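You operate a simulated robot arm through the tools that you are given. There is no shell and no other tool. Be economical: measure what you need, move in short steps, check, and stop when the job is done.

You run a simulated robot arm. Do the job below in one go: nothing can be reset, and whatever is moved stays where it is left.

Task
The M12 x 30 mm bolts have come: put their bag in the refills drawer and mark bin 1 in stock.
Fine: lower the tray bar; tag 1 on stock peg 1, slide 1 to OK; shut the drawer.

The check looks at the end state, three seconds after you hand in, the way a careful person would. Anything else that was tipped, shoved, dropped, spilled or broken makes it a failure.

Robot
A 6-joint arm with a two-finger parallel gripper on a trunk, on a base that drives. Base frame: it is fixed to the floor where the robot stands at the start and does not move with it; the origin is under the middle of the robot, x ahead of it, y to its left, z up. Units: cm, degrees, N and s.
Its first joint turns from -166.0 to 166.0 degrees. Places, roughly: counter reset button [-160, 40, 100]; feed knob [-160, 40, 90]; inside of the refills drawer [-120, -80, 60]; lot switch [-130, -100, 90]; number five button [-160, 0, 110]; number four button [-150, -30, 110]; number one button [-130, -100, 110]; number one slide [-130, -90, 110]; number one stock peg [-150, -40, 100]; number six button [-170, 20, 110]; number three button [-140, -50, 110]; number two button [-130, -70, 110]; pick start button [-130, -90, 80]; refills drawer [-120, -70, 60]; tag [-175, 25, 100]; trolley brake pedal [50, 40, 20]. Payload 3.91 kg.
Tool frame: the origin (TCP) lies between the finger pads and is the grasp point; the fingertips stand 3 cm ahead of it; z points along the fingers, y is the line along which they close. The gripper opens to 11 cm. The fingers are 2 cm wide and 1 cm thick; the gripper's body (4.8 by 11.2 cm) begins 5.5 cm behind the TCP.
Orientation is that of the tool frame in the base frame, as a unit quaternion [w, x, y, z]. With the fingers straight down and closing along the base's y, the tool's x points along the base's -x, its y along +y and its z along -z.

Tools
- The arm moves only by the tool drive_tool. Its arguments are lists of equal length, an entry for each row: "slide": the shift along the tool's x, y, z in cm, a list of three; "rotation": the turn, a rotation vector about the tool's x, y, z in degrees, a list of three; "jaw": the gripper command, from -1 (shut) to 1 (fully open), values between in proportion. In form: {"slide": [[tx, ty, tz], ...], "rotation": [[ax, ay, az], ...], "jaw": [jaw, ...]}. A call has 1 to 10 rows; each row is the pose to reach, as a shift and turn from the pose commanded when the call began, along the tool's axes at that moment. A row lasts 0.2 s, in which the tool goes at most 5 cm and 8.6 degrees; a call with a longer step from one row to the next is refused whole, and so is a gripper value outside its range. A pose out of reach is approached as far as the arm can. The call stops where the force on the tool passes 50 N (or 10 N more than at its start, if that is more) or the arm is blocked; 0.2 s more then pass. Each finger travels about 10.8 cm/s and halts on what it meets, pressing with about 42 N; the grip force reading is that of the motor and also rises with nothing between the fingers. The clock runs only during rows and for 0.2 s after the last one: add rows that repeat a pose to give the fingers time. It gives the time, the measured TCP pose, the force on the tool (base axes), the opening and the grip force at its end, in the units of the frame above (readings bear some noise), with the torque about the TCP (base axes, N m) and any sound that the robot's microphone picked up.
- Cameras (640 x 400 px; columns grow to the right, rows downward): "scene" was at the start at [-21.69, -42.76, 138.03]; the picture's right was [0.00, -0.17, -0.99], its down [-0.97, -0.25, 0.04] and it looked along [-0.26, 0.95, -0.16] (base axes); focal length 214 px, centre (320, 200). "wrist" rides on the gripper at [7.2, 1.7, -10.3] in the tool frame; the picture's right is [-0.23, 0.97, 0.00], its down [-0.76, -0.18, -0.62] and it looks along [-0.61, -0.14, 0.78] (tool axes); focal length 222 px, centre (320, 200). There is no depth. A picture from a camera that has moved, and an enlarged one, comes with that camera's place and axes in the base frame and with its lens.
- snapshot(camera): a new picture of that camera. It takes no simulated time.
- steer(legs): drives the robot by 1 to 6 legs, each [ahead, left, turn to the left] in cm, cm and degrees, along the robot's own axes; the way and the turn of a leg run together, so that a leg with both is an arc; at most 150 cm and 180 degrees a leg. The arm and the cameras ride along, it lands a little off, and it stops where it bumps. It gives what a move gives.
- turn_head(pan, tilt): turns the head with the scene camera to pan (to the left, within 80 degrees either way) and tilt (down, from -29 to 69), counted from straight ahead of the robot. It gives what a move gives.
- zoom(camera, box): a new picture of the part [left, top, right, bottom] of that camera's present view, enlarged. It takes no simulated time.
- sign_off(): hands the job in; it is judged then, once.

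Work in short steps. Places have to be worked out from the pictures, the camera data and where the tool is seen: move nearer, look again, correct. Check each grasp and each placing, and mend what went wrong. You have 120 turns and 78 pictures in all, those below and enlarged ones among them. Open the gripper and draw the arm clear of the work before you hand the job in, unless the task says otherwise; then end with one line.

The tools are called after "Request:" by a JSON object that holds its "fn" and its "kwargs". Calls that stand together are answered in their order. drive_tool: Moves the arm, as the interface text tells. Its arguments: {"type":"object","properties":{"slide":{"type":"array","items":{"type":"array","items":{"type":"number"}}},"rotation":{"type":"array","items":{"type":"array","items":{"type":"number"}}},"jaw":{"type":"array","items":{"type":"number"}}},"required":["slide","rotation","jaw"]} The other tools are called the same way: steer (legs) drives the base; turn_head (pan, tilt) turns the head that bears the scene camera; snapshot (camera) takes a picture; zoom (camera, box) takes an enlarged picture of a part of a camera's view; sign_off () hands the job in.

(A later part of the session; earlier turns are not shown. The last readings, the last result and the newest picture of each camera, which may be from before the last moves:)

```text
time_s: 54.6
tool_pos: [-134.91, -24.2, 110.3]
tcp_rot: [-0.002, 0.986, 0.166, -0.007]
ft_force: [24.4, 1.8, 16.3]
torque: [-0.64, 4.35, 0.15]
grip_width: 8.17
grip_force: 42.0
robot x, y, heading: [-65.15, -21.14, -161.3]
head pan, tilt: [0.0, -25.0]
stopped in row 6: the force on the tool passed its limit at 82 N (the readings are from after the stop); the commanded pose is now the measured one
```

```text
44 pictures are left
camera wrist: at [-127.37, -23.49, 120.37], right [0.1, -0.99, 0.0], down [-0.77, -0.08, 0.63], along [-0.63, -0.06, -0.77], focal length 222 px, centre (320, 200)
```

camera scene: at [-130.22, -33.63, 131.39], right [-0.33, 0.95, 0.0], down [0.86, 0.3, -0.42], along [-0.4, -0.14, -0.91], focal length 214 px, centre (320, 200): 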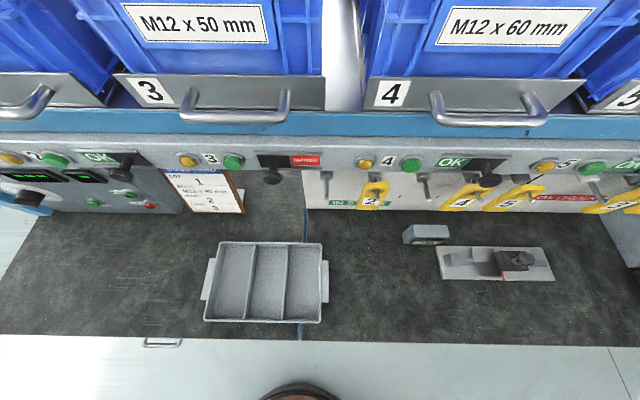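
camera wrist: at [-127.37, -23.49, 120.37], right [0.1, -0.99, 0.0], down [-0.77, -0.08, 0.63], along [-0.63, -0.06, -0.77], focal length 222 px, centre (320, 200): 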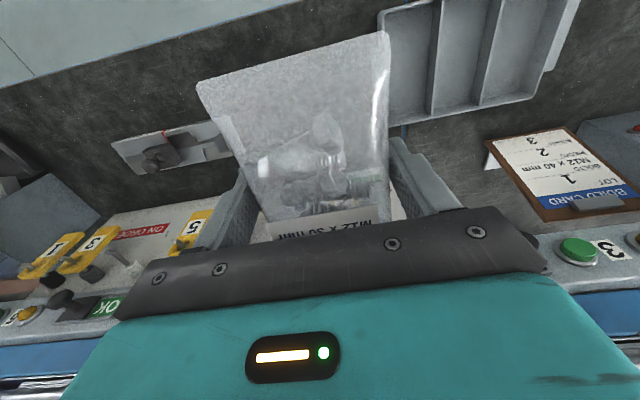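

Something at the hand's front/top touched the bins' front. I back straight off and look for damage.

Request:
{"fn": "drive_tool", "kwargs": {"slide": [[3, 0, 0], [8, 0, 0], [13, 0, 0]], "rotation": [[0, 0, 0], [0, 0, 0], [0, 0, 0]], "jaw": [-1, -1, -1]}}

Request:
{"fn": "turn_head", "kwargs": {"pan": 0, "tilt": -29}}

Request:
{"fn": "snapshot", "kwargs": {"camera": "scene"}}

```text
time_s: 55.4
tool_pos: [-122.75, -20.04, 109.51]
tcp_rot: [-0.002, 0.986, 0.165, -0.002]
ft_force: [-1.0, -0.1, -5.9]
torque: [0.04, -0.11, -0.03]
grip_width: 8.17
grip_force: 42.1
robot x, y, heading: [-65.35, -21.51, -161.6]
head pan, tilt: [0.0, -25.0]
```

```text
time_s: 56.0
tool_pos: [-122.64, -20.08, 109.61]
tcp_rot: [-0.001, 0.986, 0.164, -0.003]
ft_force: [-0.1, 0.8, -4.4]
torque: [-0.01, -0.02, 0.0]
grip_width: 8.18
grip_force: 41.9
robot x, y, heading: [-65.06, -21.56, -161.6]
head pan, tilt: [0.0, -28.6]
```

```text
43 pictures are left
camera scene: at [-137.04, -25.08, 115.97], right [-0.33, 0.95, 0.0], down [0.83, 0.29, -0.48], along [-0.46, -0.15, -0.87], focal length 214 px, centre (320, 200)
```

scene: 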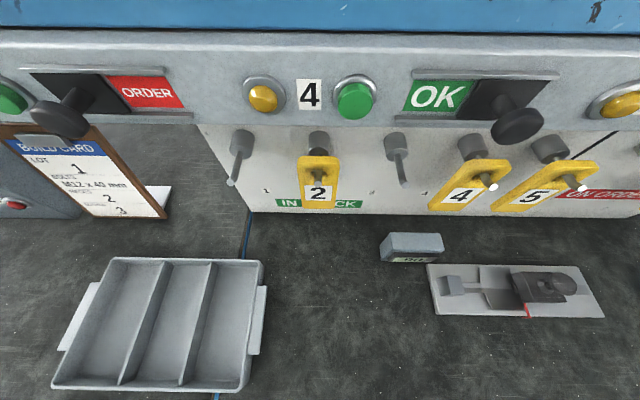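

Nothing displaced on the bench; the head assembly evidently touched the shelf edge. I'll lower first in front of the shelf, tuck the head, then move in low.

Request:
{"fn": "turn_head", "kwargs": {"pan": 0, "tilt": 40}}

Request:
{"fn": "drive_tool", "kwargs": {"slide": [[0, -0.5, 5], [0, -0.5, 10], [0, -0.5, 15], [0, -0.5, 20], [0, -0.5, 23], [-4, -0.5, 24.5], [-8, -0.5, 25], [-12, -0.5, 25], [-15, -0.5, 25]], "rotation": [[0, 0, 0], [0, 0, 0], [0, 0, 0], [0, 0, 0], [0, 0, 0], [0, 0, 0], [0, 0, 0], [0, 0, 0], [0, 0, 0]], "jaw": [-1, -1, -1, -1, -1, -1, -1, -1, -1]}}

Request:
{"fn": "snapshot", "kwargs": {"camera": "wrist"}}

```text
time_s: 57.5
tool_pos: [-122.79, -20.04, 109.74]
tcp_rot: [-0.001, 0.986, 0.165, -0.004]
ft_force: [1.3, -1.3, -3.7]
torque: [0.02, -0.03, 0.01]
grip_width: 8.2
grip_force: 41.5
robot x, y, heading: [-65.15, -21.63, -161.2]
head pan, tilt: [0.0, 40.0]
```

```text
refused: row 1 steps farther than a row can; nothing moved
```

```text
42 pictures are left
camera wrist: at [-115.3, -19.4, 119.96], right [0.1, -0.99, 0.0], down [-0.77, -0.08, 0.63], along [-0.63, -0.06, -0.78], focal length 222 px, centre (320, 200)
```

wrist: 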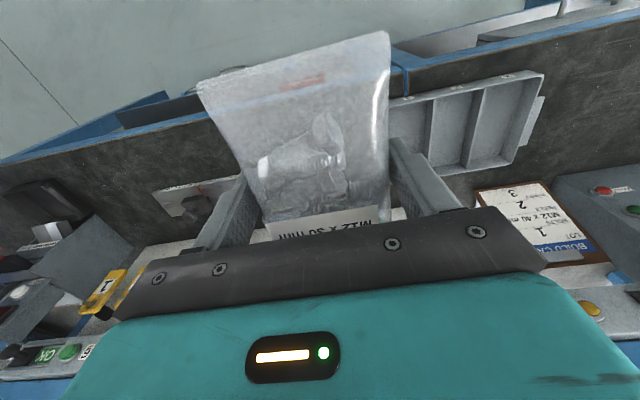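

I repeat the move with legal step sizes.

Request:
{"fn": "drive_tool", "kwargs": {"slide": [[0, 0, 4.5], [0, 0, 9], [0, 0, 13.5], [0, 0, 18], [0, 0, 22], [-3, 0, 24], [-7, 0, 25], [-11, 0, 25], [-15, 0, 25]], "rotation": [[0, 0, 0], [0, 0, 0], [0, 0, 0], [0, 0, 0], [0, 0, 0], [0, 0, 0], [0, 0, 0], [0, 0, 0], [0, 0, 0]], "jaw": [-1, -1, -1, -1, -1, -1, -1, -1, -1]}}

Request:
{"fn": "snapshot", "kwargs": {"camera": "wrist"}}

```text
time_s: 59.5
tool_pos: [-137.42, -24.89, 84.93]
tcp_rot: [-0.001, 0.986, 0.165, -0.003]
ft_force: [0.2, 0.7, -2.3]
torque: [0.04, 0.0, -0.01]
grip_width: 8.17
grip_force: 42.0
robot x, y, heading: [-65.36, -21.34, -161.4]
head pan, tilt: [0.0, 40.0]
```

```text
41 pictures are left
camera wrist: at [-129.89, -24.13, 95.16], right [0.1, -0.99, 0.0], down [-0.77, -0.08, 0.63], along [-0.63, -0.06, -0.78], focal length 222 px, centre (320, 200)
```

wrist: 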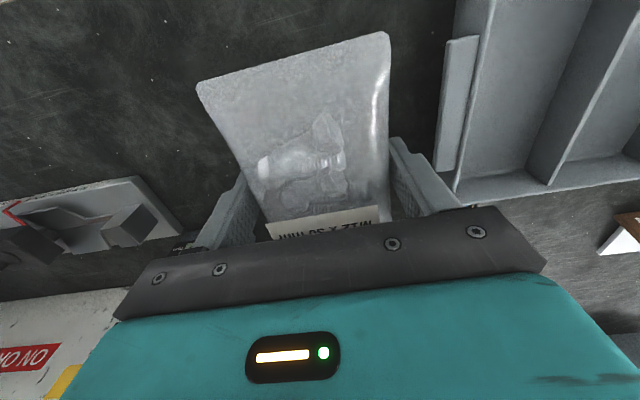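

Clear around. I lower until light contact, then release.

Request:
{"fn": "drive_tool", "kwargs": {"slide": [[0, 0, 2], [0, 0, 3.5], [0, 0, 4.3], [0, 0, 5], [0, 0, 5.6], [0, 0, 6]], "rotation": [[0, 0, 0], [0, 0, 0], [0, 0, 0], [0, 0, 0], [0, 0, 0], [0, 0, 0]], "jaw": [-1, -1, -1, -1, -1, -1]}}

```text
time_s: 60.9
tool_pos: [-137.33, -24.87, 78.97]
tcp_rot: [-0.002, 0.986, 0.165, -0.007]
ft_force: [2.4, 0.3, 36.0]
torque: [-0.12, 0.04, 0.02]
grip_width: 8.19
grip_force: 42.1
robot x, y, heading: [-65.21, -21.38, -161.5]
head pan, tilt: [0.0, 40.0]
```

Bag rests on the bench. Release, and rise.

Request:
{"fn": "drive_tool", "kwargs": {"slide": [[0, 0, -0.3], [0, 0, -0.3], [0, 0, -2], [0, 0, -5], [0, 0, -8], [4, 0, -10], [8, 0, -12], [12, 0, -14], [16, 0, -15], [20, 0, -16]], "rotation": [[0, 0, 0], [0, 0, 0], [0, 0, 0], [0, 0, 0], [0, 0, 0], [0, 0, 0], [0, 0, 0], [0, 0, 0], [0, 0, 0], [0, 0, 0]], "jaw": [0.8, 0.8, 0.8, 0.8, 0.8, 0.8, 0.5, 0, 0, 0]}}

Request:
{"fn": "turn_head", "kwargs": {"pan": 35, "tilt": -5}}

Request:
{"fn": "snapshot", "kwargs": {"camera": "scene"}}

```text
time_s: 63.0
tool_pos: [-118.1, -18.44, 94.44]
tcp_rot: [0.0, 0.986, 0.165, -0.003]
ft_force: [-0.6, 1.1, 0.5]
torque: [0.02, -0.02, -0.01]
grip_width: 5.48
grip_force: 0.0
robot x, y, heading: [-65.45, -21.29, -161.7]
head pan, tilt: [0.0, 40.0]
```

```text
time_s: 64.2
tool_pos: [-118.08, -18.51, 94.45]
tcp_rot: [-0.002, 0.986, 0.165, -0.004]
ft_force: [0.0, 0.0, 0.0]
torque: [0.04, -0.03, 0.0]
grip_width: 5.52
grip_force: 0.1
robot x, y, heading: [-65.51, -21.16, -161.6]
head pan, tilt: [35.0, -5.0]
```

```text
40 pictures are left
camera scene: at [-127.77, -27.14, 100.29], right [-0.27, 0.78, -0.57], down [0.96, 0.28, -0.08], along [0.1, -0.57, -0.82], focal length 214 px, centre (320, 200)
```

scene: 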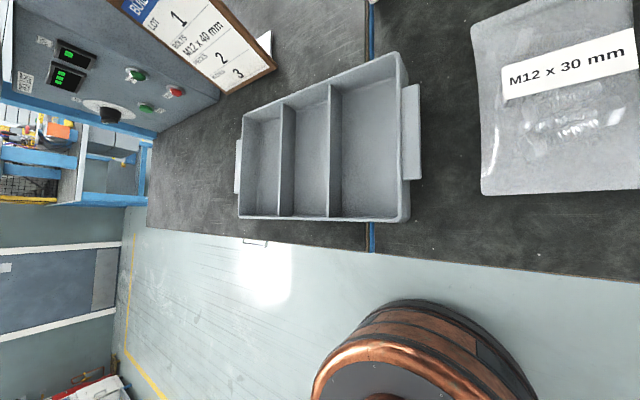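

The bag is parked safely. Drawer handle ≈(-107.5,-69.5,65). I drive back and left so the robot stands squarely before the drawer.

Request:
{"fn": "steer", "kwargs": {"legs": [[-26, 0, 0], [0, 32, 0]]}}

Request:
{"fn": "drive_tool", "kwargs": {"slide": [[2, 4, 0], [4, 8, 0], [6, 12, 0], [8, 16, 0], [10, 20, 0], [12, 20, 0]], "rotation": [[0, -8, 0], [0, -16, 0], [0, -24, 0], [0, -32, 0], [0, -40, 0], [0, -45, 0]], "jaw": [0, 0, 0, 0, 0, 0]}}

Request:
{"fn": "turn_head", "kwargs": {"pan": 0, "tilt": 10}}

Request:
{"fn": "snapshot", "kwargs": {"camera": "scene"}}

```text
time_s: 67.7
tool_pos: [-83.84, -39.99, 94.57]
tcp_rot: [-0.001, 0.986, 0.167, -0.003]
ft_force: [0.6, -0.2, 0.5]
torque: [-0.02, 0.01, 0.0]
grip_width: 5.47
grip_force: 0.0
robot x, y, heading: [-31.13, -42.56, -161.3]
head pan, tilt: [35.0, -5.0]
```

```text
time_s: 69.1
tool_pos: [-66.06, -54.7, 94.53]
tcp_rot: [0.063, 0.909, 0.155, -0.382]
ft_force: [-1.0, 0.1, 0.2]
torque: [-0.03, 0.01, -0.02]
grip_width: 5.52
grip_force: 0.1
robot x, y, heading: [-31.01, -42.9, -161.6]
head pan, tilt: [35.0, -5.0]
```

```text
time_s: 70.1
tool_pos: [-66.14, -54.79, 94.56]
tcp_rot: [0.063, 0.91, 0.154, -0.38]
ft_force: [0.1, -0.4, -0.3]
torque: [0.03, -0.03, 0.02]
grip_width: 5.52
grip_force: 0.0
robot x, y, heading: [-30.71, -42.67, -161.3]
head pan, tilt: [0.0, 10.0]
```

```text
39 pictures are left
camera scene: at [-69.95, -56.14, 103.77], right [-0.33, 0.94, 0.0], down [0.77, 0.27, -0.58], along [-0.55, -0.19, -0.82], focal length 214 px, centre (320, 200)
```

scene: 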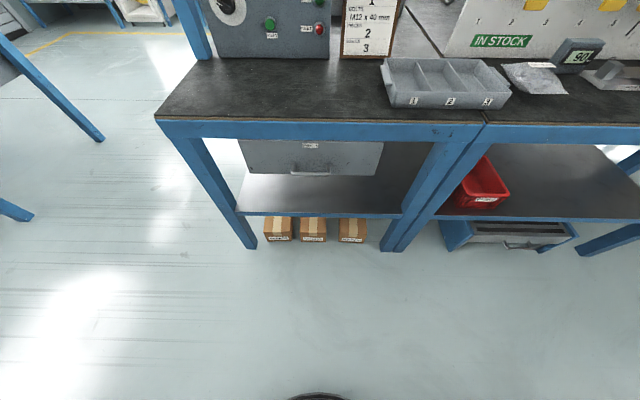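

Drawer visible. I zoom on its handle.

Request:
{"fn": "zoom", "kwargs": {"camera": "scene", "box": [230, 120, 390, 220]}}

```text
4.00 times, centred on (310, 170) of scene
camera zoom: at [-69.95, -56.14, 103.77], right [-0.33, 0.94, 0.0], down [0.77, 0.27, -0.58], along [-0.55, -0.19, -0.82], focal length 858 px, centre (360, 320)
```

zoom: 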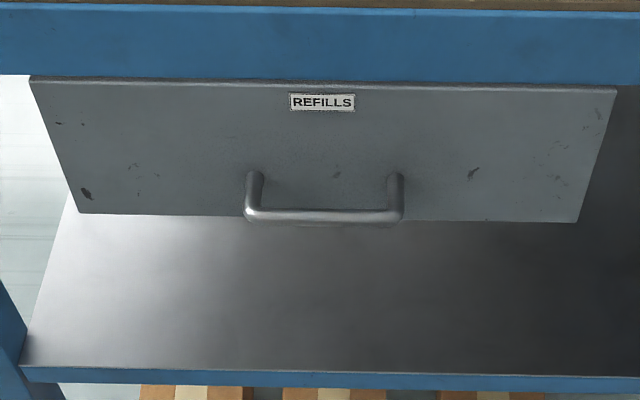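

Handle bar is horizontal, ~10 cm, at about z 61. I pitch the tool to horizontal and lower it in front of the drawer.

Request:
{"fn": "drive_tool", "kwargs": {"slide": [[1.4, 0.3, 2.8], [2.8, 0.6, 5.7], [4.2, 0.9, 8.5], [5.6, 1.2, 11.3], [7, 1.5, 14.1], [8.5, 1.8, 17], [9.9, 2.1, 19.8], [11.3, 2.4, 22.6], [12.7, 2.7, 25.5], [14.1, 3, 28.3]], "rotation": [[0, -5, 0], [0, -10, 0], [0, -15, 0], [0, -20, 0], [0, -25, 0], [0, -30, 0], [0, -35, 0], [0, -40, 0], [0, -44, 0], [0, -44, 0]], "jaw": [0, 0, 0, 0, 0, 0, 0, 0, 0, 0]}}

Request:
{"fn": "drive_tool", "kwargs": {"slide": [[0, 0, 0], [0, 0, 0], [0, 0, 0], [0, 0, 0], [0, 0, 0], [0, 0, 0], [0, 0, 0], [0, 0, 0], [0, 0, 0], [0, 0, 0]], "rotation": [[0, 0, 8.2], [0, 0, 16.4], [0, 0, 24.6], [0, 0, 32.8], [0, 0, 41], [0, 0, 49.2], [0, 0, 57.4], [0, 0, 65.6], [0, 0, 73.8], [0, 0, 82]], "jaw": [0, 0, 0, 0, 0, 0, 0, 0, 0, 0]}}

Request:
{"fn": "snapshot", "kwargs": {"camera": "scene"}}

```text
time_s: 72.3
tool_pos: [-89.77, -72.97, 75.24]
tcp_rot: [0.111, 0.702, 0.117, -0.693]
ft_force: [-0.3, 0.8, -0.7]
torque: [-0.03, 0.01, 0.01]
grip_width: 5.51
grip_force: 0.1
out of reach, approached as far as the arm can: row 2, 3, 4, 5, 6, 7, 8, 9, 10
robot x, y, heading: [-30.94, -42.85, -161.1]
head pan, tilt: [0.0, 10.0]
```

```text
time_s: 74.5
tool_pos: [-89.85, -72.98, 75.35]
tcp_rot: [0.111, 0.702, 0.116, -0.694]
ft_force: [0.0, 0.1, -0.2]
torque: [0.0, 0.02, 0.01]
grip_width: 5.51
grip_force: 0.0
out of reach, approached as far as the arm can: row 1, 2, 3, 4, 5, 6, 7, 8, 9, 10
robot x, y, heading: [-30.76, -42.6, -161.4]
head pan, tilt: [0.0, 10.0]
```

```text
37 pictures are left
camera scene: at [-86.57, -71.96, 84.64], right [-0.32, 0.95, 0.01], down [0.17, 0.06, -0.98], along [-0.93, -0.31, -0.19], focal length 214 px, centre (320, 200)
```

scene: 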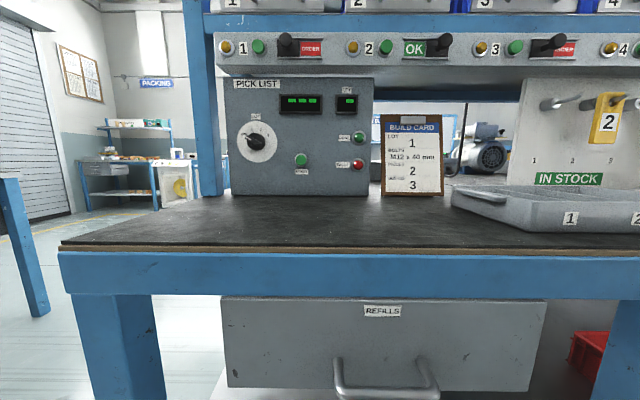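

Close-in horizontal poses are out of reach; farther out should work. I extend forward along the tool while finishing the roll (fingers to close vertically).

Request:
{"fn": "drive_tool", "kwargs": {"slide": [[0, 0, 3], [0, 0, 6], [0, 0, 9], [0, 0, 12], [0, 0, 15], [0, 0, 18], [0, 0, 18], [0, 0, 18]], "rotation": [[0, 0, 1], [0, 0, 2], [0, 0, 4], [0, 0, 6], [0, 0, 8], [0, 0, 8], [0, 0, 8], [0, 0, 8]], "jaw": [0, 0, 0, 0, 0, 0, 0, 0]}}

```text
time_s: 75.8
tool_pos: [-102.99, -78.89, 76.96]
tcp_rot: [0.117, 0.71, 0.102, -0.687]
ft_force: [27.3, 11.3, 17.5]
torque: [0.3, 0.34, -0.96]
grip_width: 5.6
grip_force: 0.9
out of reach, approached as far as the arm can: row 1, 2, 3, 4, 5, 6
robot x, y, heading: [-30.57, -42.76, -161.5]
head pan, tilt: [0.0, 10.0]
stopped in row 6: the force on the tool passed its limit at 131 N (the readings are from after the stop); the commanded pose is now the measured one
```

The fingertips met the bench rail; the roll hadn't happened. I back off and try rolling the other way from a comfortable pose.

Request:
{"fn": "drive_tool", "kwargs": {"slide": [[0, 0, -3], [0, 0, -7], [0, 0, -11], [0, 0, -14]], "rotation": [[0, 0, 0], [0, 0, 0], [0, 0, 0], [0, 0, 0]], "jaw": [0, 0, 0, 0]}}

Request:
{"fn": "drive_tool", "kwargs": {"slide": [[0, 0, 0], [0, 0, 0], [0, 0, 0]], "rotation": [[0, 0, -8], [0, 0, -16], [0, 0, -24]], "jaw": [0, 0, 0]}}

```text
time_s: 76.8
tool_pos: [-89.74, -74.7, 77.4]
tcp_rot: [0.116, 0.711, 0.101, -0.686]
ft_force: [-1.1, -0.2, -0.1]
torque: [-0.02, -0.02, -0.01]
grip_width: 5.49
grip_force: 0.0
robot x, y, heading: [-30.96, -42.83, -161.4]
head pan, tilt: [0.0, 10.0]
```

```text
time_s: 77.6
tool_pos: [-89.94, -74.81, 77.23]
tcp_rot: [0.03, -0.674, -0.247, 0.695]
ft_force: [-0.9, -0.1, -0.3]
torque: [-0.04, 0.02, -0.01]
grip_width: 5.5
grip_force: 0.1
robot x, y, heading: [-31.26, -42.49, -161.3]
head pan, tilt: [0.0, 10.0]
```

That direction works. I complete the roll to -90° and look.

Request:
{"fn": "drive_tool", "kwargs": {"slide": [[0, 0, 0], [0, 0, 0], [0, 0, 0], [0, 0, 0], [0, 0, 0], [0, 0, 0], [0, 0, 0], [0, 0, 0]], "rotation": [[0, 0, -8.2], [0, 0, -16.4], [0, 0, -24.6], [0, 0, -32.8], [0, 0, -41], [0, 0, -49.2], [0, 0, -57.4], [0, 0, -65.4]], "jaw": [0, 0, 0, 0, 0, 0, 0, 0]}}

Request:
{"fn": "turn_head", "kwargs": {"pan": 0, "tilt": 25}}

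Request:
{"fn": "snapshot", "kwargs": {"camera": "scene"}}

```text
time_s: 79.4
tool_pos: [-89.76, -74.67, 77.26]
tcp_rot: [-0.401, 0.434, 0.572, -0.569]
ft_force: [0.0, -0.8, -0.2]
torque: [-0.03, -0.02, -0.03]
grip_width: 5.5
grip_force: 0.1
robot x, y, heading: [-30.73, -42.84, -161.3]
head pan, tilt: [0.0, 10.0]
```

```text
time_s: 80.2
tool_pos: [-89.91, -74.64, 77.19]
tcp_rot: [-0.4, 0.435, 0.572, -0.569]
ft_force: [0.0, 0.3, 0.2]
torque: [0.0, 0.01, -0.03]
grip_width: 5.52
grip_force: 0.0
robot x, y, heading: [-30.76, -42.45, -161.5]
head pan, tilt: [0.0, 25.0]
```

```text
36 pictures are left
camera scene: at [-84.39, -80.26, 77.49], right [-0.04, 0.03, 1.0], down [0.13, 0.99, -0.02], along [-0.99, 0.13, -0.04], focal length 214 px, centre (320, 200)
```

scene: 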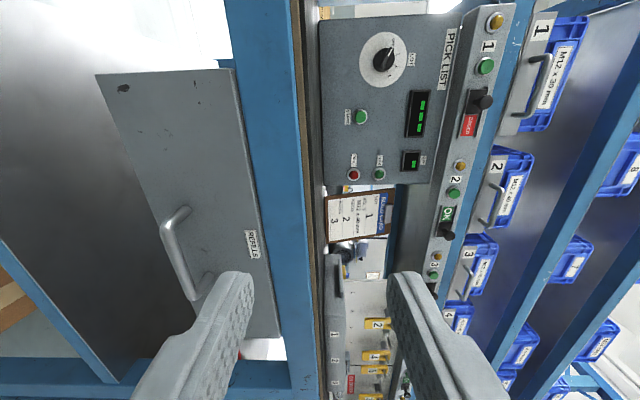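

Handle bar is at ≈(-106.8,-71.2,60.7). I align: shift along the bench and down, staying clear of the front.

Request:
{"fn": "drive_tool", "kwargs": {"slide": [[2, 3.2, 0.1], [4, 6.4, 0.2], [6, 9.6, 0.4], [8, 12.8, 0.6], [9.2, 16.1, 0.7]], "rotation": [[0, 0, 0], [0, 0, 0], [0, 0, 0], [0, 0, 0], [0, 0, 0]], "jaw": [-0.2, -0.2, -0.2, -0.2, -0.2]}}

Request:
{"fn": "snapshot", "kwargs": {"camera": "scene"}}

```text
time_s: 81.4
tool_pos: [-91.99, -71.56, 60.75]
tcp_rot: [-0.412, 0.447, 0.562, -0.561]
ft_force: [-0.1, 0.5, -0.4]
torque: [0.0, -0.01, 0.01]
grip_width: 4.39
grip_force: 0.0
out of reach, approached as far as the arm can: row 2, 3, 4, 5
robot x, y, heading: [-30.39, -43.17, -161.4]
head pan, tilt: [0.0, 25.0]
```

```text
35 pictures are left
camera scene: at [-86.77, -77.42, 61.05], right [-0.04, 0.03, 1.0], down [0.17, 0.98, -0.02], along [-0.98, 0.17, -0.04], focal length 214 px, centre (320, 200)
```

scene: 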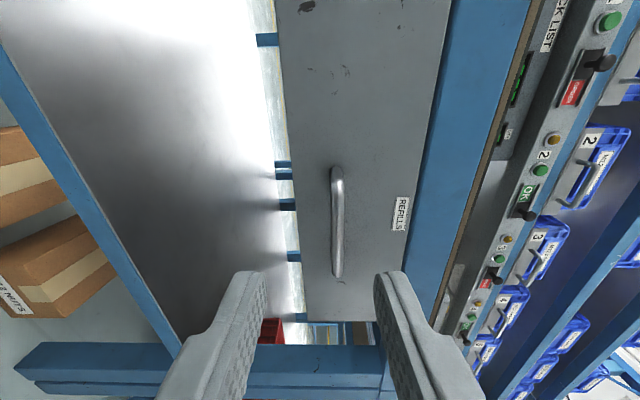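

Handle at ≈(-106.5,-71.8,62). I shift the base 4.5 cm to the right instead and raise 1.1 cm.

Request:
{"fn": "steer", "kwargs": {"legs": [[0, -4.5, 0]]}}

Request:
{"fn": "drive_tool", "kwargs": {"slide": [[0, -1.1, 0], [0, -1.1, 0]], "rotation": [[0, 0, 0], [0, 0, 0]], "jaw": [-0.2, -0.2]}}

Request:
{"fn": "snapshot", "kwargs": {"camera": "scene"}}

```text
time_s: 82.3
tool_pos: [-93.43, -67.46, 60.66]
tcp_rot: [-0.413, 0.446, 0.564, -0.56]
ft_force: [0.7, 0.4, -0.3]
torque: [0.0, 0.0, 0.0]
grip_width: 4.4
grip_force: 0.1
robot x, y, heading: [-32.3, -38.39, -161.3]
head pan, tilt: [0.0, 25.0]
```

```text
time_s: 82.9
tool_pos: [-93.36, -67.46, 61.88]
tcp_rot: [-0.412, 0.446, 0.564, -0.56]
ft_force: [-0.4, 0.1, -0.3]
torque: [0.02, 0.0, 0.0]
grip_width: 4.37
grip_force: 0.1
robot x, y, heading: [-32.45, -38.71, -161.4]
head pan, tilt: [0.0, 25.0]
```

```text
34 pictures are left
camera scene: at [-88.17, -73.36, 62.2], right [-0.04, 0.03, 1.0], down [0.17, 0.99, -0.02], along [-0.98, 0.17, -0.04], focal length 214 px, centre (320, 200)
```

scene: 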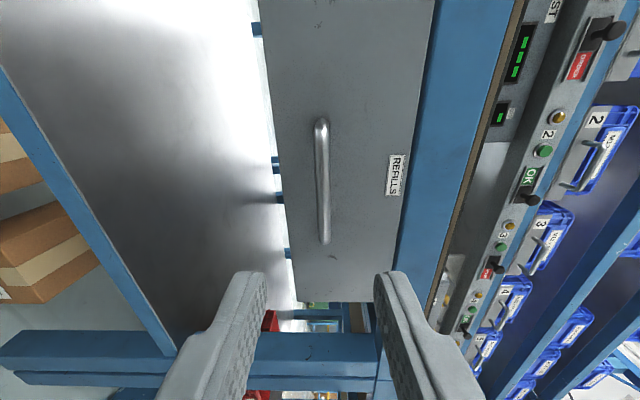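

Aligned. I advance along the tool axis toward the bar.

Request:
{"fn": "drive_tool", "kwargs": {"slide": [[0, 0, 3], [0, 0, 6], [0, 0, 9], [0, 0, 10.5], [0, 0, 12]], "rotation": [[0, 0, 0], [0, 0, 0], [0, 0, 0], [0, 0, 0], [0, 0, 0]], "jaw": [-0.2, -0.2, -0.2, -0.2, -0.2]}}

Request:
{"fn": "snapshot", "kwargs": {"camera": "scene"}}

```text
time_s: 84.1
tool_pos: [-104.75, -72.05, 61.75]
tcp_rot: [-0.417, 0.451, 0.56, -0.556]
ft_force: [-0.2, -0.9, -0.3]
torque: [0.0, -0.02, -0.01]
grip_width: 4.41
grip_force: 0.0
out of reach, approached as far as the arm can: row 2, 3, 4, 5
robot x, y, heading: [-32.48, -38.55, -161.2]
head pan, tilt: [0.0, 25.0]
```

```text
33 pictures are left
camera scene: at [-99.49, -77.91, 62.04], right [-0.04, 0.03, 1.0], down [0.19, 0.98, -0.02], along [-0.98, 0.19, -0.05], focal length 214 px, centre (320, 200)
```

scene: 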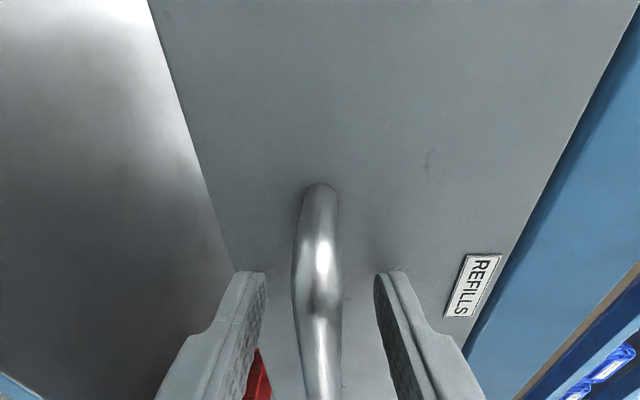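

The bar is between the fingers. I close on it.

Request:
{"fn": "drive_tool", "kwargs": {"slide": [[0, 0, 0], [0, 0, 0], [0, 0, 0], [0, 0, 0]], "rotation": [[0, 0, 0], [0, 0, 0], [0, 0, 0], [0, 0, 0]], "jaw": [-1, -1, -1, -1]}}

```text
time_s: 85.1
tool_pos: [-104.61, -72.05, 61.75]
tcp_rot: [-0.417, 0.451, 0.56, -0.556]
ft_force: [-1.6, 0.5, 10.2]
torque: [0.88, 0.28, 0.03]
grip_width: 1.2
grip_force: 44.6
robot x, y, heading: [-32.22, -38.29, -161.5]
head pan, tilt: [0.0, 25.0]
```

Gripped (1.2 cm). I pull by backing the base, first 8 cm.

Request:
{"fn": "steer", "kwargs": {"legs": [[-8, 0, 0]]}}

Request:
{"fn": "snapshot", "kwargs": {"camera": "scene"}}

```text
time_s: 86.1
tool_pos: [-96.94, -69.62, 61.67]
tcp_rot: [-0.417, 0.45, 0.56, -0.556]
ft_force: [3.1, -14.5, 13.3]
torque: [0.88, 0.28, 0.27]
grip_width: 1.24
grip_force: 44.7
robot x, y, heading: [-24.85, -36.23, -161.2]
head pan, tilt: [0.0, 25.0]
```

```text
32 pictures are left
camera scene: at [-91.91, -75.44, 62.07], right [-0.04, 0.03, 1.0], down [0.19, 0.98, -0.02], along [-0.98, 0.18, -0.05], focal length 214 px, centre (320, 200)
```

scene: 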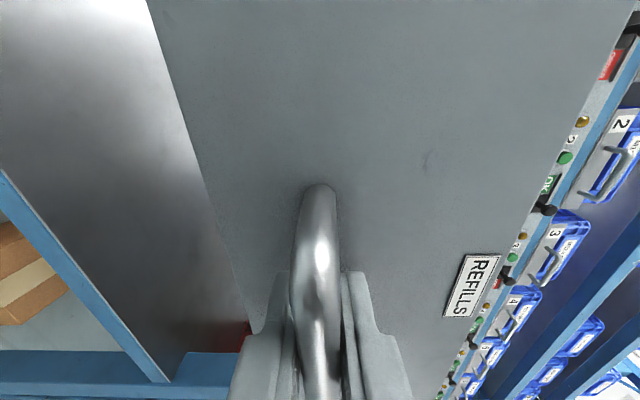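

The drawer slides well. I pull a further 17 cm.

Request:
{"fn": "steer", "kwargs": {"legs": [[-17, 0, 0]]}}

```text
time_s: 87.6
tool_pos: [-82.31, -65.1, 61.88]
tcp_rot: [-0.414, 0.449, 0.561, -0.559]
ft_force: [0.4, -0.2, -3.9]
torque: [0.92, 0.24, -0.11]
grip_width: 1.19
grip_force: 45.0
robot x, y, heading: [-10.23, -31.23, -160.9]
head pan, tilt: [0.0, 25.0]
stopped in leg 1: the force on the tool passed its limit at 123 N (the readings are from after the stop); the commanded pose is now the measured one
```

The drawer reached its stop (~23 cm open). I release, back away, and look.

Request:
{"fn": "drive_tool", "kwargs": {"slide": [[0, 0, 0], [0, 0, 0], [0, 0, 0]], "rotation": [[0, 0, 0], [0, 0, 0], [0, 0, 0]], "jaw": [-0.2, -0.2, -0.2]}}

Request:
{"fn": "steer", "kwargs": {"legs": [[-14, 0, 0]]}}

Request:
{"fn": "drive_tool", "kwargs": {"slide": [[0, -4, 0], [0, -8, 0], [0, -12, 0], [0, -16, 0], [0, -20, 0], [0, -24, 0], [0, -28, 0], [0, -32, 0], [0, -35, 0], [0, -38, 0]], "rotation": [[0, 0, 8.5], [0, 0, 17], [0, 0, 25.5], [0, 0, 34], [0, 0, 42.5], [0, 0, 51], [0, 0, 59.5], [0, 0, 68], [0, 0, 76.5], [0, 0, 85]], "jaw": [0, 0, 0, 0, 0, 0, 0, 0, 0, 0]}}

Request:
{"fn": "snapshot", "kwargs": {"camera": "scene"}}

```text
time_s: 88.4
tool_pos: [-82.27, -65.1, 61.96]
tcp_rot: [-0.415, 0.448, 0.561, -0.559]
ft_force: [-0.1, -0.7, -0.3]
torque: [-0.02, 0.01, 0.01]
grip_width: 4.4
grip_force: 0.1
robot x, y, heading: [-9.94, -30.93, -161.1]
head pan, tilt: [0.0, 25.0]
```

```text
time_s: 89.7
tool_pos: [-69.37, -60.48, 61.77]
tcp_rot: [-0.415, 0.449, 0.561, -0.559]
ft_force: [-0.3, -0.5, -0.3]
torque: [-0.02, -0.01, 0.01]
grip_width: 4.43
grip_force: 0.0
robot x, y, heading: [3.25, -26.22, -160.8]
head pan, tilt: [0.0, 25.0]
```

```text
time_s: 91.9
tool_pos: [-70.69, -59.41, 99.89]
tcp_rot: [0.072, 0.71, 0.11, -0.692]
ft_force: [-0.6, -0.2, -0.2]
torque: [0.01, 0.01, -0.04]
grip_width: 5.49
grip_force: 0.1
robot x, y, heading: [2.61, -26.47, -161.0]
head pan, tilt: [0.0, 25.0]
```

```text
31 pictures are left
camera scene: at [-67.41, -58.83, 106.9], right [-0.26, 0.97, 0.05], down [0.42, 0.16, -0.89], along [-0.87, -0.21, -0.45], focal length 214 px, centre (320, 200)
```

scene: 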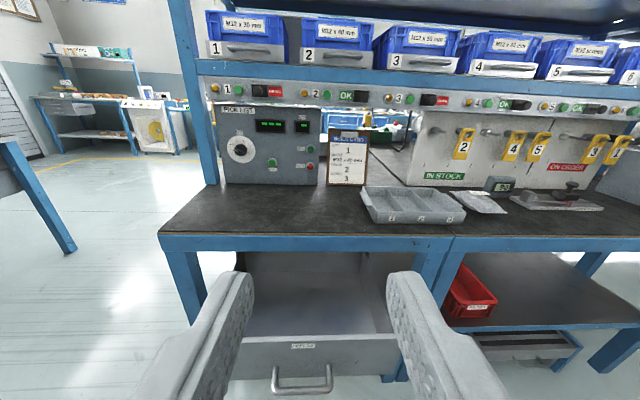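

Drawer is open, bins all in place. I pitch the hand back to vertical and retract, then drive to a spot from which both bag and drawer are in reach.

Request:
{"fn": "drive_tool", "kwargs": {"slide": [[-2, 0, -3], [-4, 0, -6], [-6, 0, -9], [-8, 0, -12], [-10, 0, -15], [-12, 0, -18], [-14, 0, -21], [-15, 0, -24], [-15, 0, -27], [-15, 0, -28]], "rotation": [[0, 8.6, 0], [0, 17.2, 0], [0, 25.8, 0], [0, 34.4, 0], [0, 43, 0], [0, 51.6, 0], [0, 60.2, 0], [0, 68.8, 0], [0, 77.4, 0], [0, 86, 0]], "jaw": [0, 0, 0, 0, 0, 0, 0, 0, 0, 0]}}

Request:
{"fn": "steer", "kwargs": {"legs": [[0, -23, 0], [50, 0, 0]]}}

Request:
{"fn": "turn_head", "kwargs": {"pan": 0, "tilt": -15}}

Request:
{"fn": "snapshot", "kwargs": {"camera": "scene"}}

```text
time_s: 94.1
tool_pos: [-43.76, -53.11, 115.85]
tcp_rot: [-0.023, 0.991, 0.13, -0.022]
ft_force: [0.1, 1.1, -0.5]
torque: [-0.02, 0.0, -0.01]
grip_width: 5.49
grip_force: 0.0
robot x, y, heading: [3.15, -26.09, -161.0]
head pan, tilt: [0.0, 25.0]
```

```text
time_s: 98.4
tool_pos: [-98.89, -47.18, 115.76]
tcp_rot: [-0.024, 0.991, 0.128, -0.023]
ft_force: [0.7, 1.0, -0.4]
torque: [-0.02, -0.01, 0.01]
grip_width: 5.5
grip_force: 0.0
robot x, y, heading: [-51.86, -20.33, -161.0]
head pan, tilt: [0.0, 25.0]
```

```text
time_s: 99.5
tool_pos: [-98.9, -47.21, 115.73]
tcp_rot: [-0.023, 0.991, 0.128, -0.023]
ft_force: [-0.1, 0.6, -0.1]
torque: [-0.03, -0.01, 0.01]
grip_width: 5.52
grip_force: 0.0
robot x, y, heading: [-52.17, -20.44, -161.0]
head pan, tilt: [0.0, -15.0]
```

```text
30 pictures are left
camera scene: at [-111.68, -50.91, 121.19], right [-0.25, 0.97, 0.05], down [0.92, 0.26, -0.3], along [-0.3, -0.03, -0.95], focal length 214 px, centre (320, 200)
```

scene: 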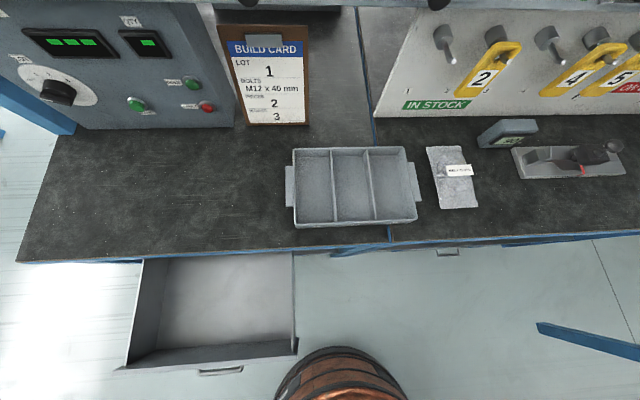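

Everything is visible: open drawer, bag, trough. I straighten the tool and move toward the bag, staying low of the shelf and above the trough.

Request:
{"fn": "drive_tool", "kwargs": {"slide": [[-1.4, -3.3, 2.8], [-2.8, -6.6, 5.6], [-4.2, -9.8, 8.3], [-5.7, -13.1, 11], [-7.1, -16.4, 13.8], [-8.5, -19.6, 16.5], [-10, -22.9, 19.3], [-11.4, -26.2, 22], [-12.8, -29.4, 24.8]], "rotation": [[0, 0, 0], [-0.5, 0.5, -0.5], [-1, 0.8, -1], [-2, 1.2, -2], [-2.5, 1.8, -3], [-3, 2.2, -4.2], [-3, 2.2, -4.2], [-3, 2.2, -4.2], [-3, 2.2, -4.2]], "jaw": [0.8, 0.8, 0.8, 0.8, 0.8, 0.8, 0.8, 0.8, 0.8]}}

Request:
{"fn": "turn_head", "kwargs": {"pan": 0, "tilt": 20}}

Request:
{"fn": "snapshot", "kwargs": {"camera": "scene"}}

```text
time_s: 101.5
tool_pos: [-120.2, -21.23, 93.06]
tcp_rot: [0.0, 0.986, 0.166, 0.0]
ft_force: [-0.2, -0.2, 1.8]
torque: [0.01, 0.0, 0.02]
grip_width: 9.9
grip_force: 0.1
robot x, y, heading: [-51.81, -20.57, -161.0]
head pan, tilt: [0.0, -15.0]
```

```text
time_s: 102.5
tool_pos: [-120.07, -21.3, 93.15]
tcp_rot: [-0.001, 0.986, 0.165, 0.001]
ft_force: [-0.8, 0.4, 1.1]
torque: [-0.01, 0.02, 0.01]
grip_width: 9.9
grip_force: 0.1
robot x, y, heading: [-51.87, -20.78, -161.1]
head pan, tilt: [0.0, 20.0]
```

```text
29 pictures are left
camera scene: at [-127.63, -23.97, 96.71], right [-0.33, 0.95, 0.0], down [0.89, 0.31, 0.34], along [0.32, 0.11, -0.94], focal length 214 px, centre (320, 200)
```

scene: 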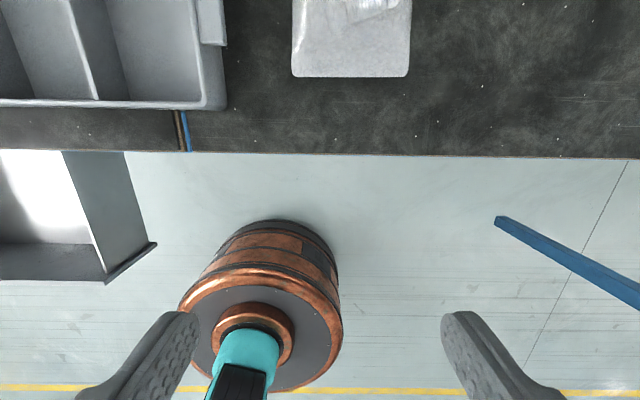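

Offsets agree with the recorded release pose. I move over the bag, descend, and grip.

Request:
{"fn": "drive_tool", "kwargs": {"slide": [[-3.5, -0.5, 2], [-7, -1, 4], [-10.5, -1.5, 5], [-14, -2, 5], [-17.5, -2.2, 5], [-17.5, -2.2, 8], [-17.5, -2.2, 11], [-17.5, -2.2, 13], [-17.5, -2.2, 13.9]], "rotation": [[0, 0, 0], [0, 0, 0], [0, 0, 0], [0, 0, 0], [0, 0, 0], [0, 0, 0], [0, 0, 0], [0, 0, 0], [0, 0, 0]], "jaw": [0.95, 0.95, 0.95, 0.95, 0.95, 0.95, 0.95, 0.95, 0.95]}}

Request:
{"fn": "drive_tool", "kwargs": {"slide": [[0, 0, 0], [0, 0, 0], [0, 0, 0], [0, 0, 0], [0, 0, -2], [0, 0, -5], [0, 0, -8]], "rotation": [[0, 0, 0], [0, 0, 0], [0, 0, 0], [0, 0, 0], [0, 0, 0], [0, 0, 0], [0, 0, 0]], "jaw": [-1, -1, -1, -1, -1, -1, -1]}}

Request:
{"fn": "snapshot", "kwargs": {"camera": "wrist"}}

```text
time_s: 104.5
tool_pos: [-137.29, -24.65, 79.07]
tcp_rot: [-0.001, 0.986, 0.165, -0.001]
ft_force: [3.2, 1.1, 19.0]
torque: [-0.93, -0.61, 0.29]
grip_width: 10.71
grip_force: 0.2
robot x, y, heading: [-52.13, -20.44, -161.2]
head pan, tilt: [0.0, 20.0]
```

```text
time_s: 106.1
tool_pos: [-137.44, -24.52, 86.96]
tcp_rot: [-0.001, 0.986, 0.165, 0.002]
ft_force: [-0.7, 1.0, -4.0]
torque: [0.04, -0.06, 0.04]
grip_width: 8.17
grip_force: 41.8
robot x, y, heading: [-51.94, -20.71, -161.0]
head pan, tilt: [0.0, 20.0]
```

```text
28 pictures are left
camera wrist: at [-130.09, -23.83, 97.28], right [0.1, -0.99, 0.0], down [-0.78, -0.08, 0.62], along [-0.62, -0.06, -0.78], focal length 222 px, centre (320, 200)
```

wrist: 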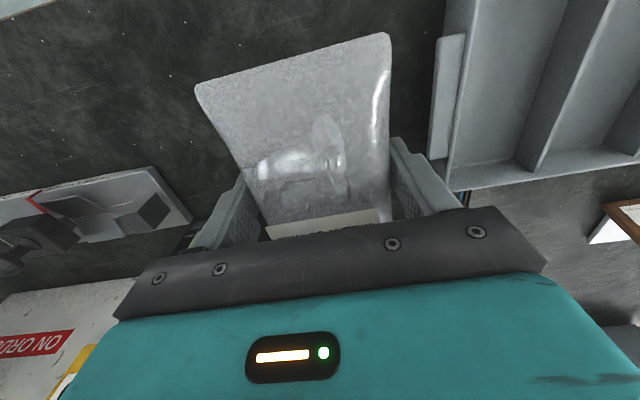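

Bag held again. I back out over the bench front, then travel left to above the drawer.

Request:
{"fn": "drive_tool", "kwargs": {"slide": [[4, 0, -3], [8, 0, -5], [12, 0, -7], [16, 1, -8], [20, 3, -8], [23, 6, -8], [25, 10, -8], [25, 15, -8], [25, 20, -8], [25, 25, -8]], "rotation": [[0, 0, 0], [0, 0, 0], [0, 0, 0], [0, 0, 0], [0, 0, 0], [0, 0, 0], [0, 0, 0], [0, 0, 0], [0, 0, 0], [0, 0, 0]], "jaw": [-1, -1, -1, -1, -1, -1, -1, -1, -1, -1]}}

Request:
{"fn": "drive_tool", "kwargs": {"slide": [[0, 5, 0], [0, 10, 0], [0, 15, 0], [0, 20, 0], [0, 25, 0], [0, 30, 0], [0, 30, 3], [0, 30, 6]], "rotation": [[0, 0, 0], [0, 0, 0], [0, 0, 0], [0, 0, 0], [0, 0, 0], [0, 0, 0], [0, 0, 0], [0, 0, 0]], "jaw": [-1, -1, -1, -1, -1, -1, -1, -1]}}

Request:
{"fn": "snapshot", "kwargs": {"camera": "wrist"}}

Request:
{"fn": "snapshot", "kwargs": {"camera": "scene"}}

```text
time_s: 108.3
tool_pos: [-105.47, -39.88, 95.53]
tcp_rot: [-0.001, 0.986, 0.165, 0.001]
ft_force: [0.0, 0.7, -4.3]
torque: [0.04, -0.07, -0.02]
grip_width: 8.18
grip_force: 41.9
robot x, y, heading: [-52.08, -20.64, -161.1]
head pan, tilt: [0.0, 20.0]
```

```text
time_s: 110.1
tool_pos: [-95.57, -68.77, 89.26]
tcp_rot: [-0.001, 0.986, 0.165, 0.0]
ft_force: [0.7, -0.3, -4.1]
torque: [0.03, -0.03, -0.03]
grip_width: 8.18
grip_force: 41.8
robot x, y, heading: [-52.1, -20.73, -161.0]
head pan, tilt: [0.0, 20.0]
```

```text
27 pictures are left
camera wrist: at [-88.22, -68.09, 99.64], right [0.1, -0.99, 0.0], down [-0.78, -0.08, 0.62], along [-0.62, -0.06, -0.78], focal length 222 px, centre (320, 200)
```

wrist: 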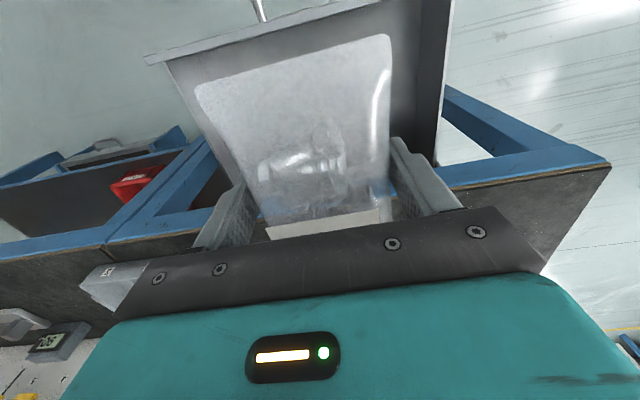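

```text
26 pictures are left
camera scene: at [-103.09, -71.42, 92.89], right [-0.33, 0.95, 0.0], down [0.89, 0.31, 0.34], along [0.32, 0.11, -0.94], focal length 214 px, centre (320, 200)
```

scene: 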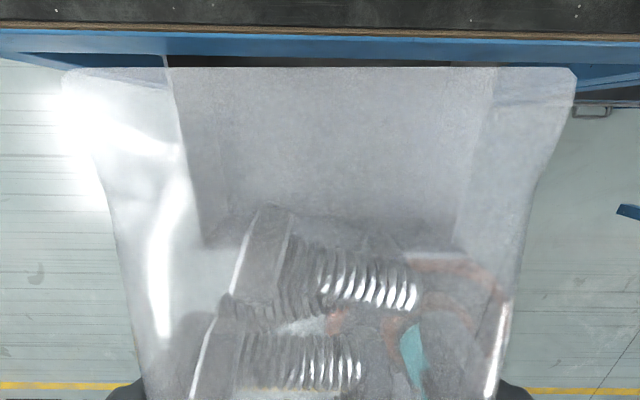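

The bag is centred over the 43 cm wide drawer. I lower it in steps until it touches the drawer floor.

Request:
{"fn": "drive_tool", "kwargs": {"slide": [[0.5, 0, 4], [1, 0, 8], [1, 0, 12], [1, 0, 16], [1, 0, 20], [1, 0, 23], [1, 0, 25]], "rotation": [[0, 0, 0], [0, 0, 0], [0, 0, 0], [0, 0, 0], [0, 0, 0], [0, 0, 0], [0, 0, 0]], "jaw": [-1, -1, -1, -1, -1, -1, -1]}}

Request:
{"fn": "drive_tool", "kwargs": {"slide": [[0, 0, 0.7], [0, 0, 1.4], [0, 0, 2.1], [0, 0, 2.8], [0, 0, 3.5], [0, 0, 4.2], [0, 0, 4.9]], "rotation": [[0, 0, 0], [0, 0, 0], [0, 0, 0], [0, 0, 0], [0, 0, 0], [0, 0, 0], [0, 0, 0]], "jaw": [-1, -1, -1, -1, -1, -1, -1]}}

```text
time_s: 111.7
tool_pos: [-94.94, -68.38, 64.07]
tcp_rot: [0.0, 0.986, 0.165, 0.0]
ft_force: [-0.5, 0.0, -3.2]
torque: [-0.01, -0.07, 0.03]
grip_width: 8.17
grip_force: 41.8
robot x, y, heading: [-52.1, -20.23, -161.3]
head pan, tilt: [0.0, 20.0]
```

```text
time_s: 112.7
tool_pos: [-95.08, -68.24, 61.77]
tcp_rot: [0.002, 0.986, 0.164, -0.002]
ft_force: [-1.9, 4.4, 20.4]
torque: [1.2, -0.11, 0.23]
grip_width: 8.19
grip_force: 41.9
robot x, y, heading: [-52.21, -20.5, -161.0]
head pan, tilt: [0.0, 20.0]
stopped in row 5: the force on the tool passed its limit at 68 N (the readings are from after the stop); the commanded pose is now the measured one
```

Floor contact at TCP z≈61.8. I release and rise straight up.

Request:
{"fn": "drive_tool", "kwargs": {"slide": [[0, 0, -0.2], [0, 0, -0.2], [0, 0, -0.2], [0, 0, -4], [0, 0, -8], [0, 0, -12], [0, 0, -16], [0, 0, -20], [0, 0, -24], [0, 0, -28]], "rotation": [[0, 0, 0], [0, 0, 0], [0, 0, 0], [0, 0, 0], [0, 0, 0], [0, 0, 0], [0, 0, 0], [0, 0, 0], [0, 0, 0], [0, 0, 0]], "jaw": [1, 1, 1, 1, 1, 1, 1, 1, 1, 1]}}

Request:
{"fn": "snapshot", "kwargs": {"camera": "wrist"}}

```text
time_s: 114.9
tool_pos: [-94.81, -68.03, 89.59]
tcp_rot: [0.001, 0.986, 0.165, -0.001]
ft_force: [-0.1, -0.3, -0.3]
torque: [0.02, -0.02, 0.02]
grip_width: 11.0
grip_force: 0.0
robot x, y, heading: [-52.1, -20.02, -161.1]
head pan, tilt: [0.0, 20.0]
```

```text
25 pictures are left
camera wrist: at [-87.4, -67.3, 99.91], right [0.1, -0.99, 0.0], down [-0.78, -0.08, 0.63], along [-0.62, -0.07, -0.78], focal length 222 px, centre (320, 200)
```

wrist: 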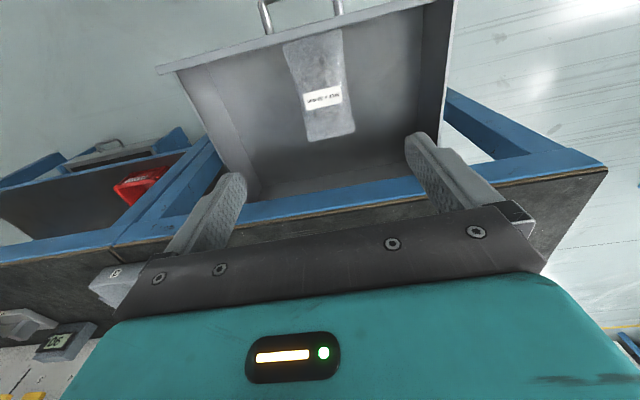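

I check that the bag lies flat and wholly inside the drawer.

Request:
{"fn": "zoom", "kwargs": {"camera": "wrist", "box": [220, 0, 420, 160]}}

```text
2.50 times, centred on (320, 80) of wrist
camera zoom: at [-87.4, -67.3, 99.91], right [0.1, -0.99, 0.0], down [-0.78, -0.08, 0.63], along [-0.62, -0.07, -0.78], focal length 555 px, centre (320, 500)
```

zoom: 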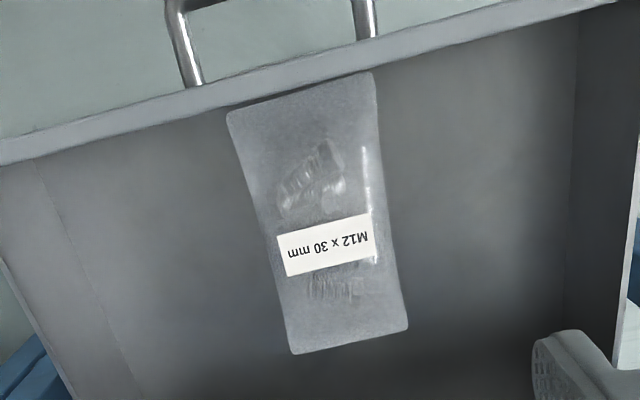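

The bag lies flat inside. To shut the drawer I'll push its front with closed, horizontal fingers above the handle: back off first and line up.

Request:
{"fn": "steer", "kwargs": {"legs": [[-38, 0, 0], [0, 30, 0]]}}

Request:
{"fn": "drive_tool", "kwargs": {"slide": [[0, -3, 0], [0, -6, 0], [0, -9, 0], [0, -12, 0], [0, -15, 0], [0, -18, 0], [0, -21, 0], [0, -24, 0], [0, -27, 0], [0, -30, 0]], "rotation": [[0, -5, 0], [0, -10, 0], [0, -15, 0], [0, -20, 0], [0, -25, 0], [0, -30, 0], [0, -35, 0], [0, -40, 0], [0, -45, 0], [0, -50, 0]], "jaw": [-1, -1, -1, -1, -1, -1, -1, -1, -1, -1]}}

```text
time_s: 118.9
tool_pos: [-49.58, -83.88, 89.57]
tcp_rot: [0.001, 0.986, 0.167, -0.001]
ft_force: [0.2, 0.0, -0.2]
torque: [0.0, -0.01, -0.06]
grip_width: 11.01
grip_force: 0.1
robot x, y, heading: [-7.08, -36.56, -160.8]
head pan, tilt: [0.0, 20.0]
```

```text
time_s: 121.1
tool_pos: [-59.28, -55.5, 89.5]
tcp_rot: [0.072, 0.892, 0.152, -0.419]
ft_force: [0.1, -0.3, -0.2]
torque: [0.02, 0.03, -0.01]
grip_width: 0.01
grip_force: 37.7
robot x, y, heading: [-7.1, -36.24, -161.0]
head pan, tilt: [0.0, 20.0]
```

Now extend, pitch to near-horizontal and lower to z≈66.5, in front of the drawer panel.

Request:
{"fn": "drive_tool", "kwargs": {"slide": [[0, 0, 4], [0, 0, 8], [0.5, 0, 11], [1.5, 0, 14], [3, 0, 17], [4.5, 0, 20], [6, 0, 23.5], [7.3, 0, 27], [7.3, 0, 27]], "rotation": [[0, -4, 0], [0, -8, 0], [0, -12, 0], [0, -16, 0], [0, -20, 0], [0, -24, 0], [0, -28, 0], [0, -32, 0], [0, -33, 0]], "jaw": [-1, -1, -1, -1, -1, -1, -1, -1, -1]}}

Request:
{"fn": "snapshot", "kwargs": {"camera": "scene"}}

```text
time_s: 123.1
tool_pos: [-72.36, -66.67, 68.31]
tcp_rot: [0.082, 0.742, 0.111, -0.656]
ft_force: [-0.1, -0.3, 0.3]
torque: [0.01, 0.01, 0.01]
grip_width: 0.0
grip_force: 37.9
out of reach, approached as far as the arm can: row 2, 3, 4, 5, 6, 7, 8, 9
robot x, y, heading: [-6.85, -36.34, -160.6]
head pan, tilt: [0.0, 20.0]
```

```text
23 pictures are left
camera scene: at [-69.96, -66.19, 76.31], right [-0.27, 0.96, 0.02], down [0.44, 0.15, -0.89], along [-0.86, -0.23, -0.46], focal length 214 px, centre (320, 200)
```

scene: 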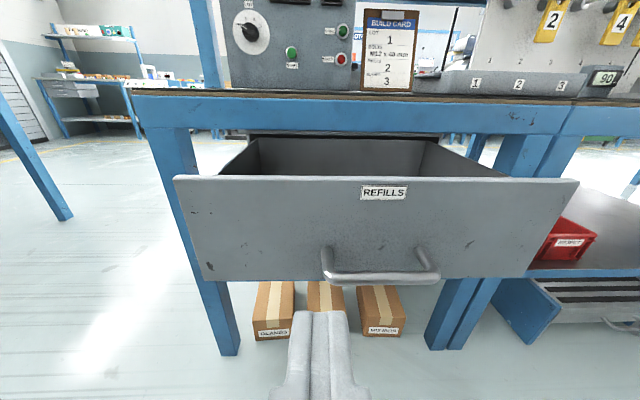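

Fingers are at panel height (z≈68). I shift 5 cm right and push the drawer in with the base.

Request:
{"fn": "steer", "kwargs": {"legs": [[0, -5.5, 0], [20, 0, 0]]}}

Request:
{"fn": "snapshot", "kwargs": {"camera": "scene"}}

```text
time_s: 125.3
tool_pos: [-93.51, -68.12, 68.27]
tcp_rot: [0.082, 0.743, 0.111, -0.655]
ft_force: [-0.1, 1.7, -0.1]
torque: [-0.01, -0.01, 0.0]
grip_width: 0.01
grip_force: 37.6
robot x, y, heading: [-28.45, -37.74, -161.1]
head pan, tilt: [0.0, 20.0]
```

```text
22 pictures are left
camera scene: at [-91.18, -67.69, 76.33], right [-0.27, 0.96, 0.02], down [0.44, 0.14, -0.89], along [-0.86, -0.23, -0.46], focal length 214 px, centre (320, 200)
```

scene: 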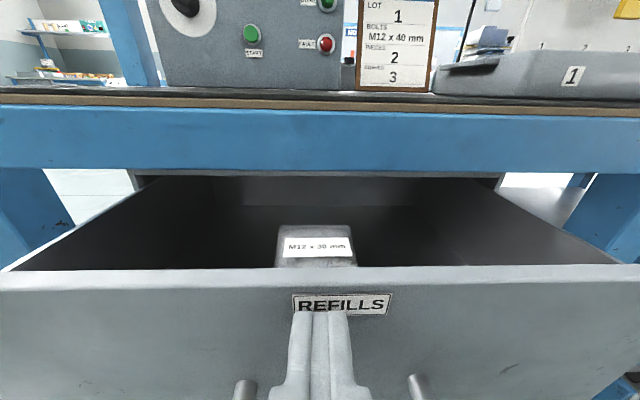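

Contact is on the panel and it's moving in. I continue forward.

Request:
{"fn": "steer", "kwargs": {"legs": [[12, 0, 0]]}}

Request:
{"fn": "steer", "kwargs": {"legs": [[5, 0, 0]]}}

Request:
{"fn": "snapshot", "kwargs": {"camera": "scene"}}

```text
time_s: 126.5
tool_pos: [-105.07, -72.02, 68.23]
tcp_rot: [0.082, 0.743, 0.111, -0.655]
ft_force: [-0.1, 0.8, -0.8]
torque: [0.0, 0.02, -0.01]
grip_width: 0.0
grip_force: 37.8
robot x, y, heading: [-39.61, -41.45, -161.2]
head pan, tilt: [0.0, 20.0]
```

```text
time_s: 127.2
tool_pos: [-105.13, -72.05, 68.18]
tcp_rot: [0.08, 0.744, 0.11, -0.654]
ft_force: [12.7, 4.8, 11.2]
torque: [-0.23, 0.36, 0.09]
grip_width: 0.0
grip_force: 37.6
robot x, y, heading: [-40.13, -41.8, -161.2]
head pan, tilt: [0.0, 20.0]
stopped in leg 1: the force on the tool passed its limit at 113 N (the readings are from after the stop); the commanded pose is now the measured one
```

```text
21 pictures are left
camera scene: at [-102.73, -71.61, 76.23], right [-0.27, 0.96, 0.02], down [0.44, 0.15, -0.89], along [-0.86, -0.23, -0.46], focal length 214 px, centre (320, 200)
```

scene: 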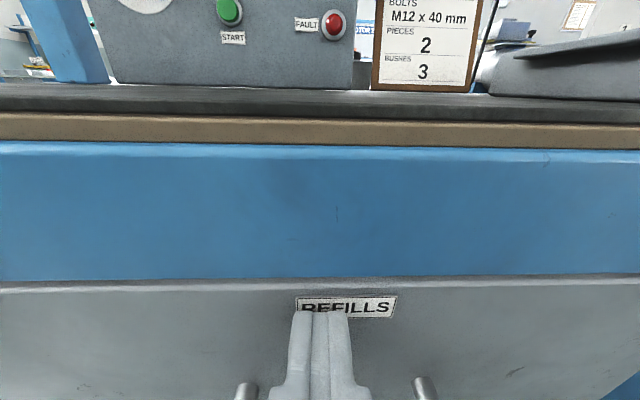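

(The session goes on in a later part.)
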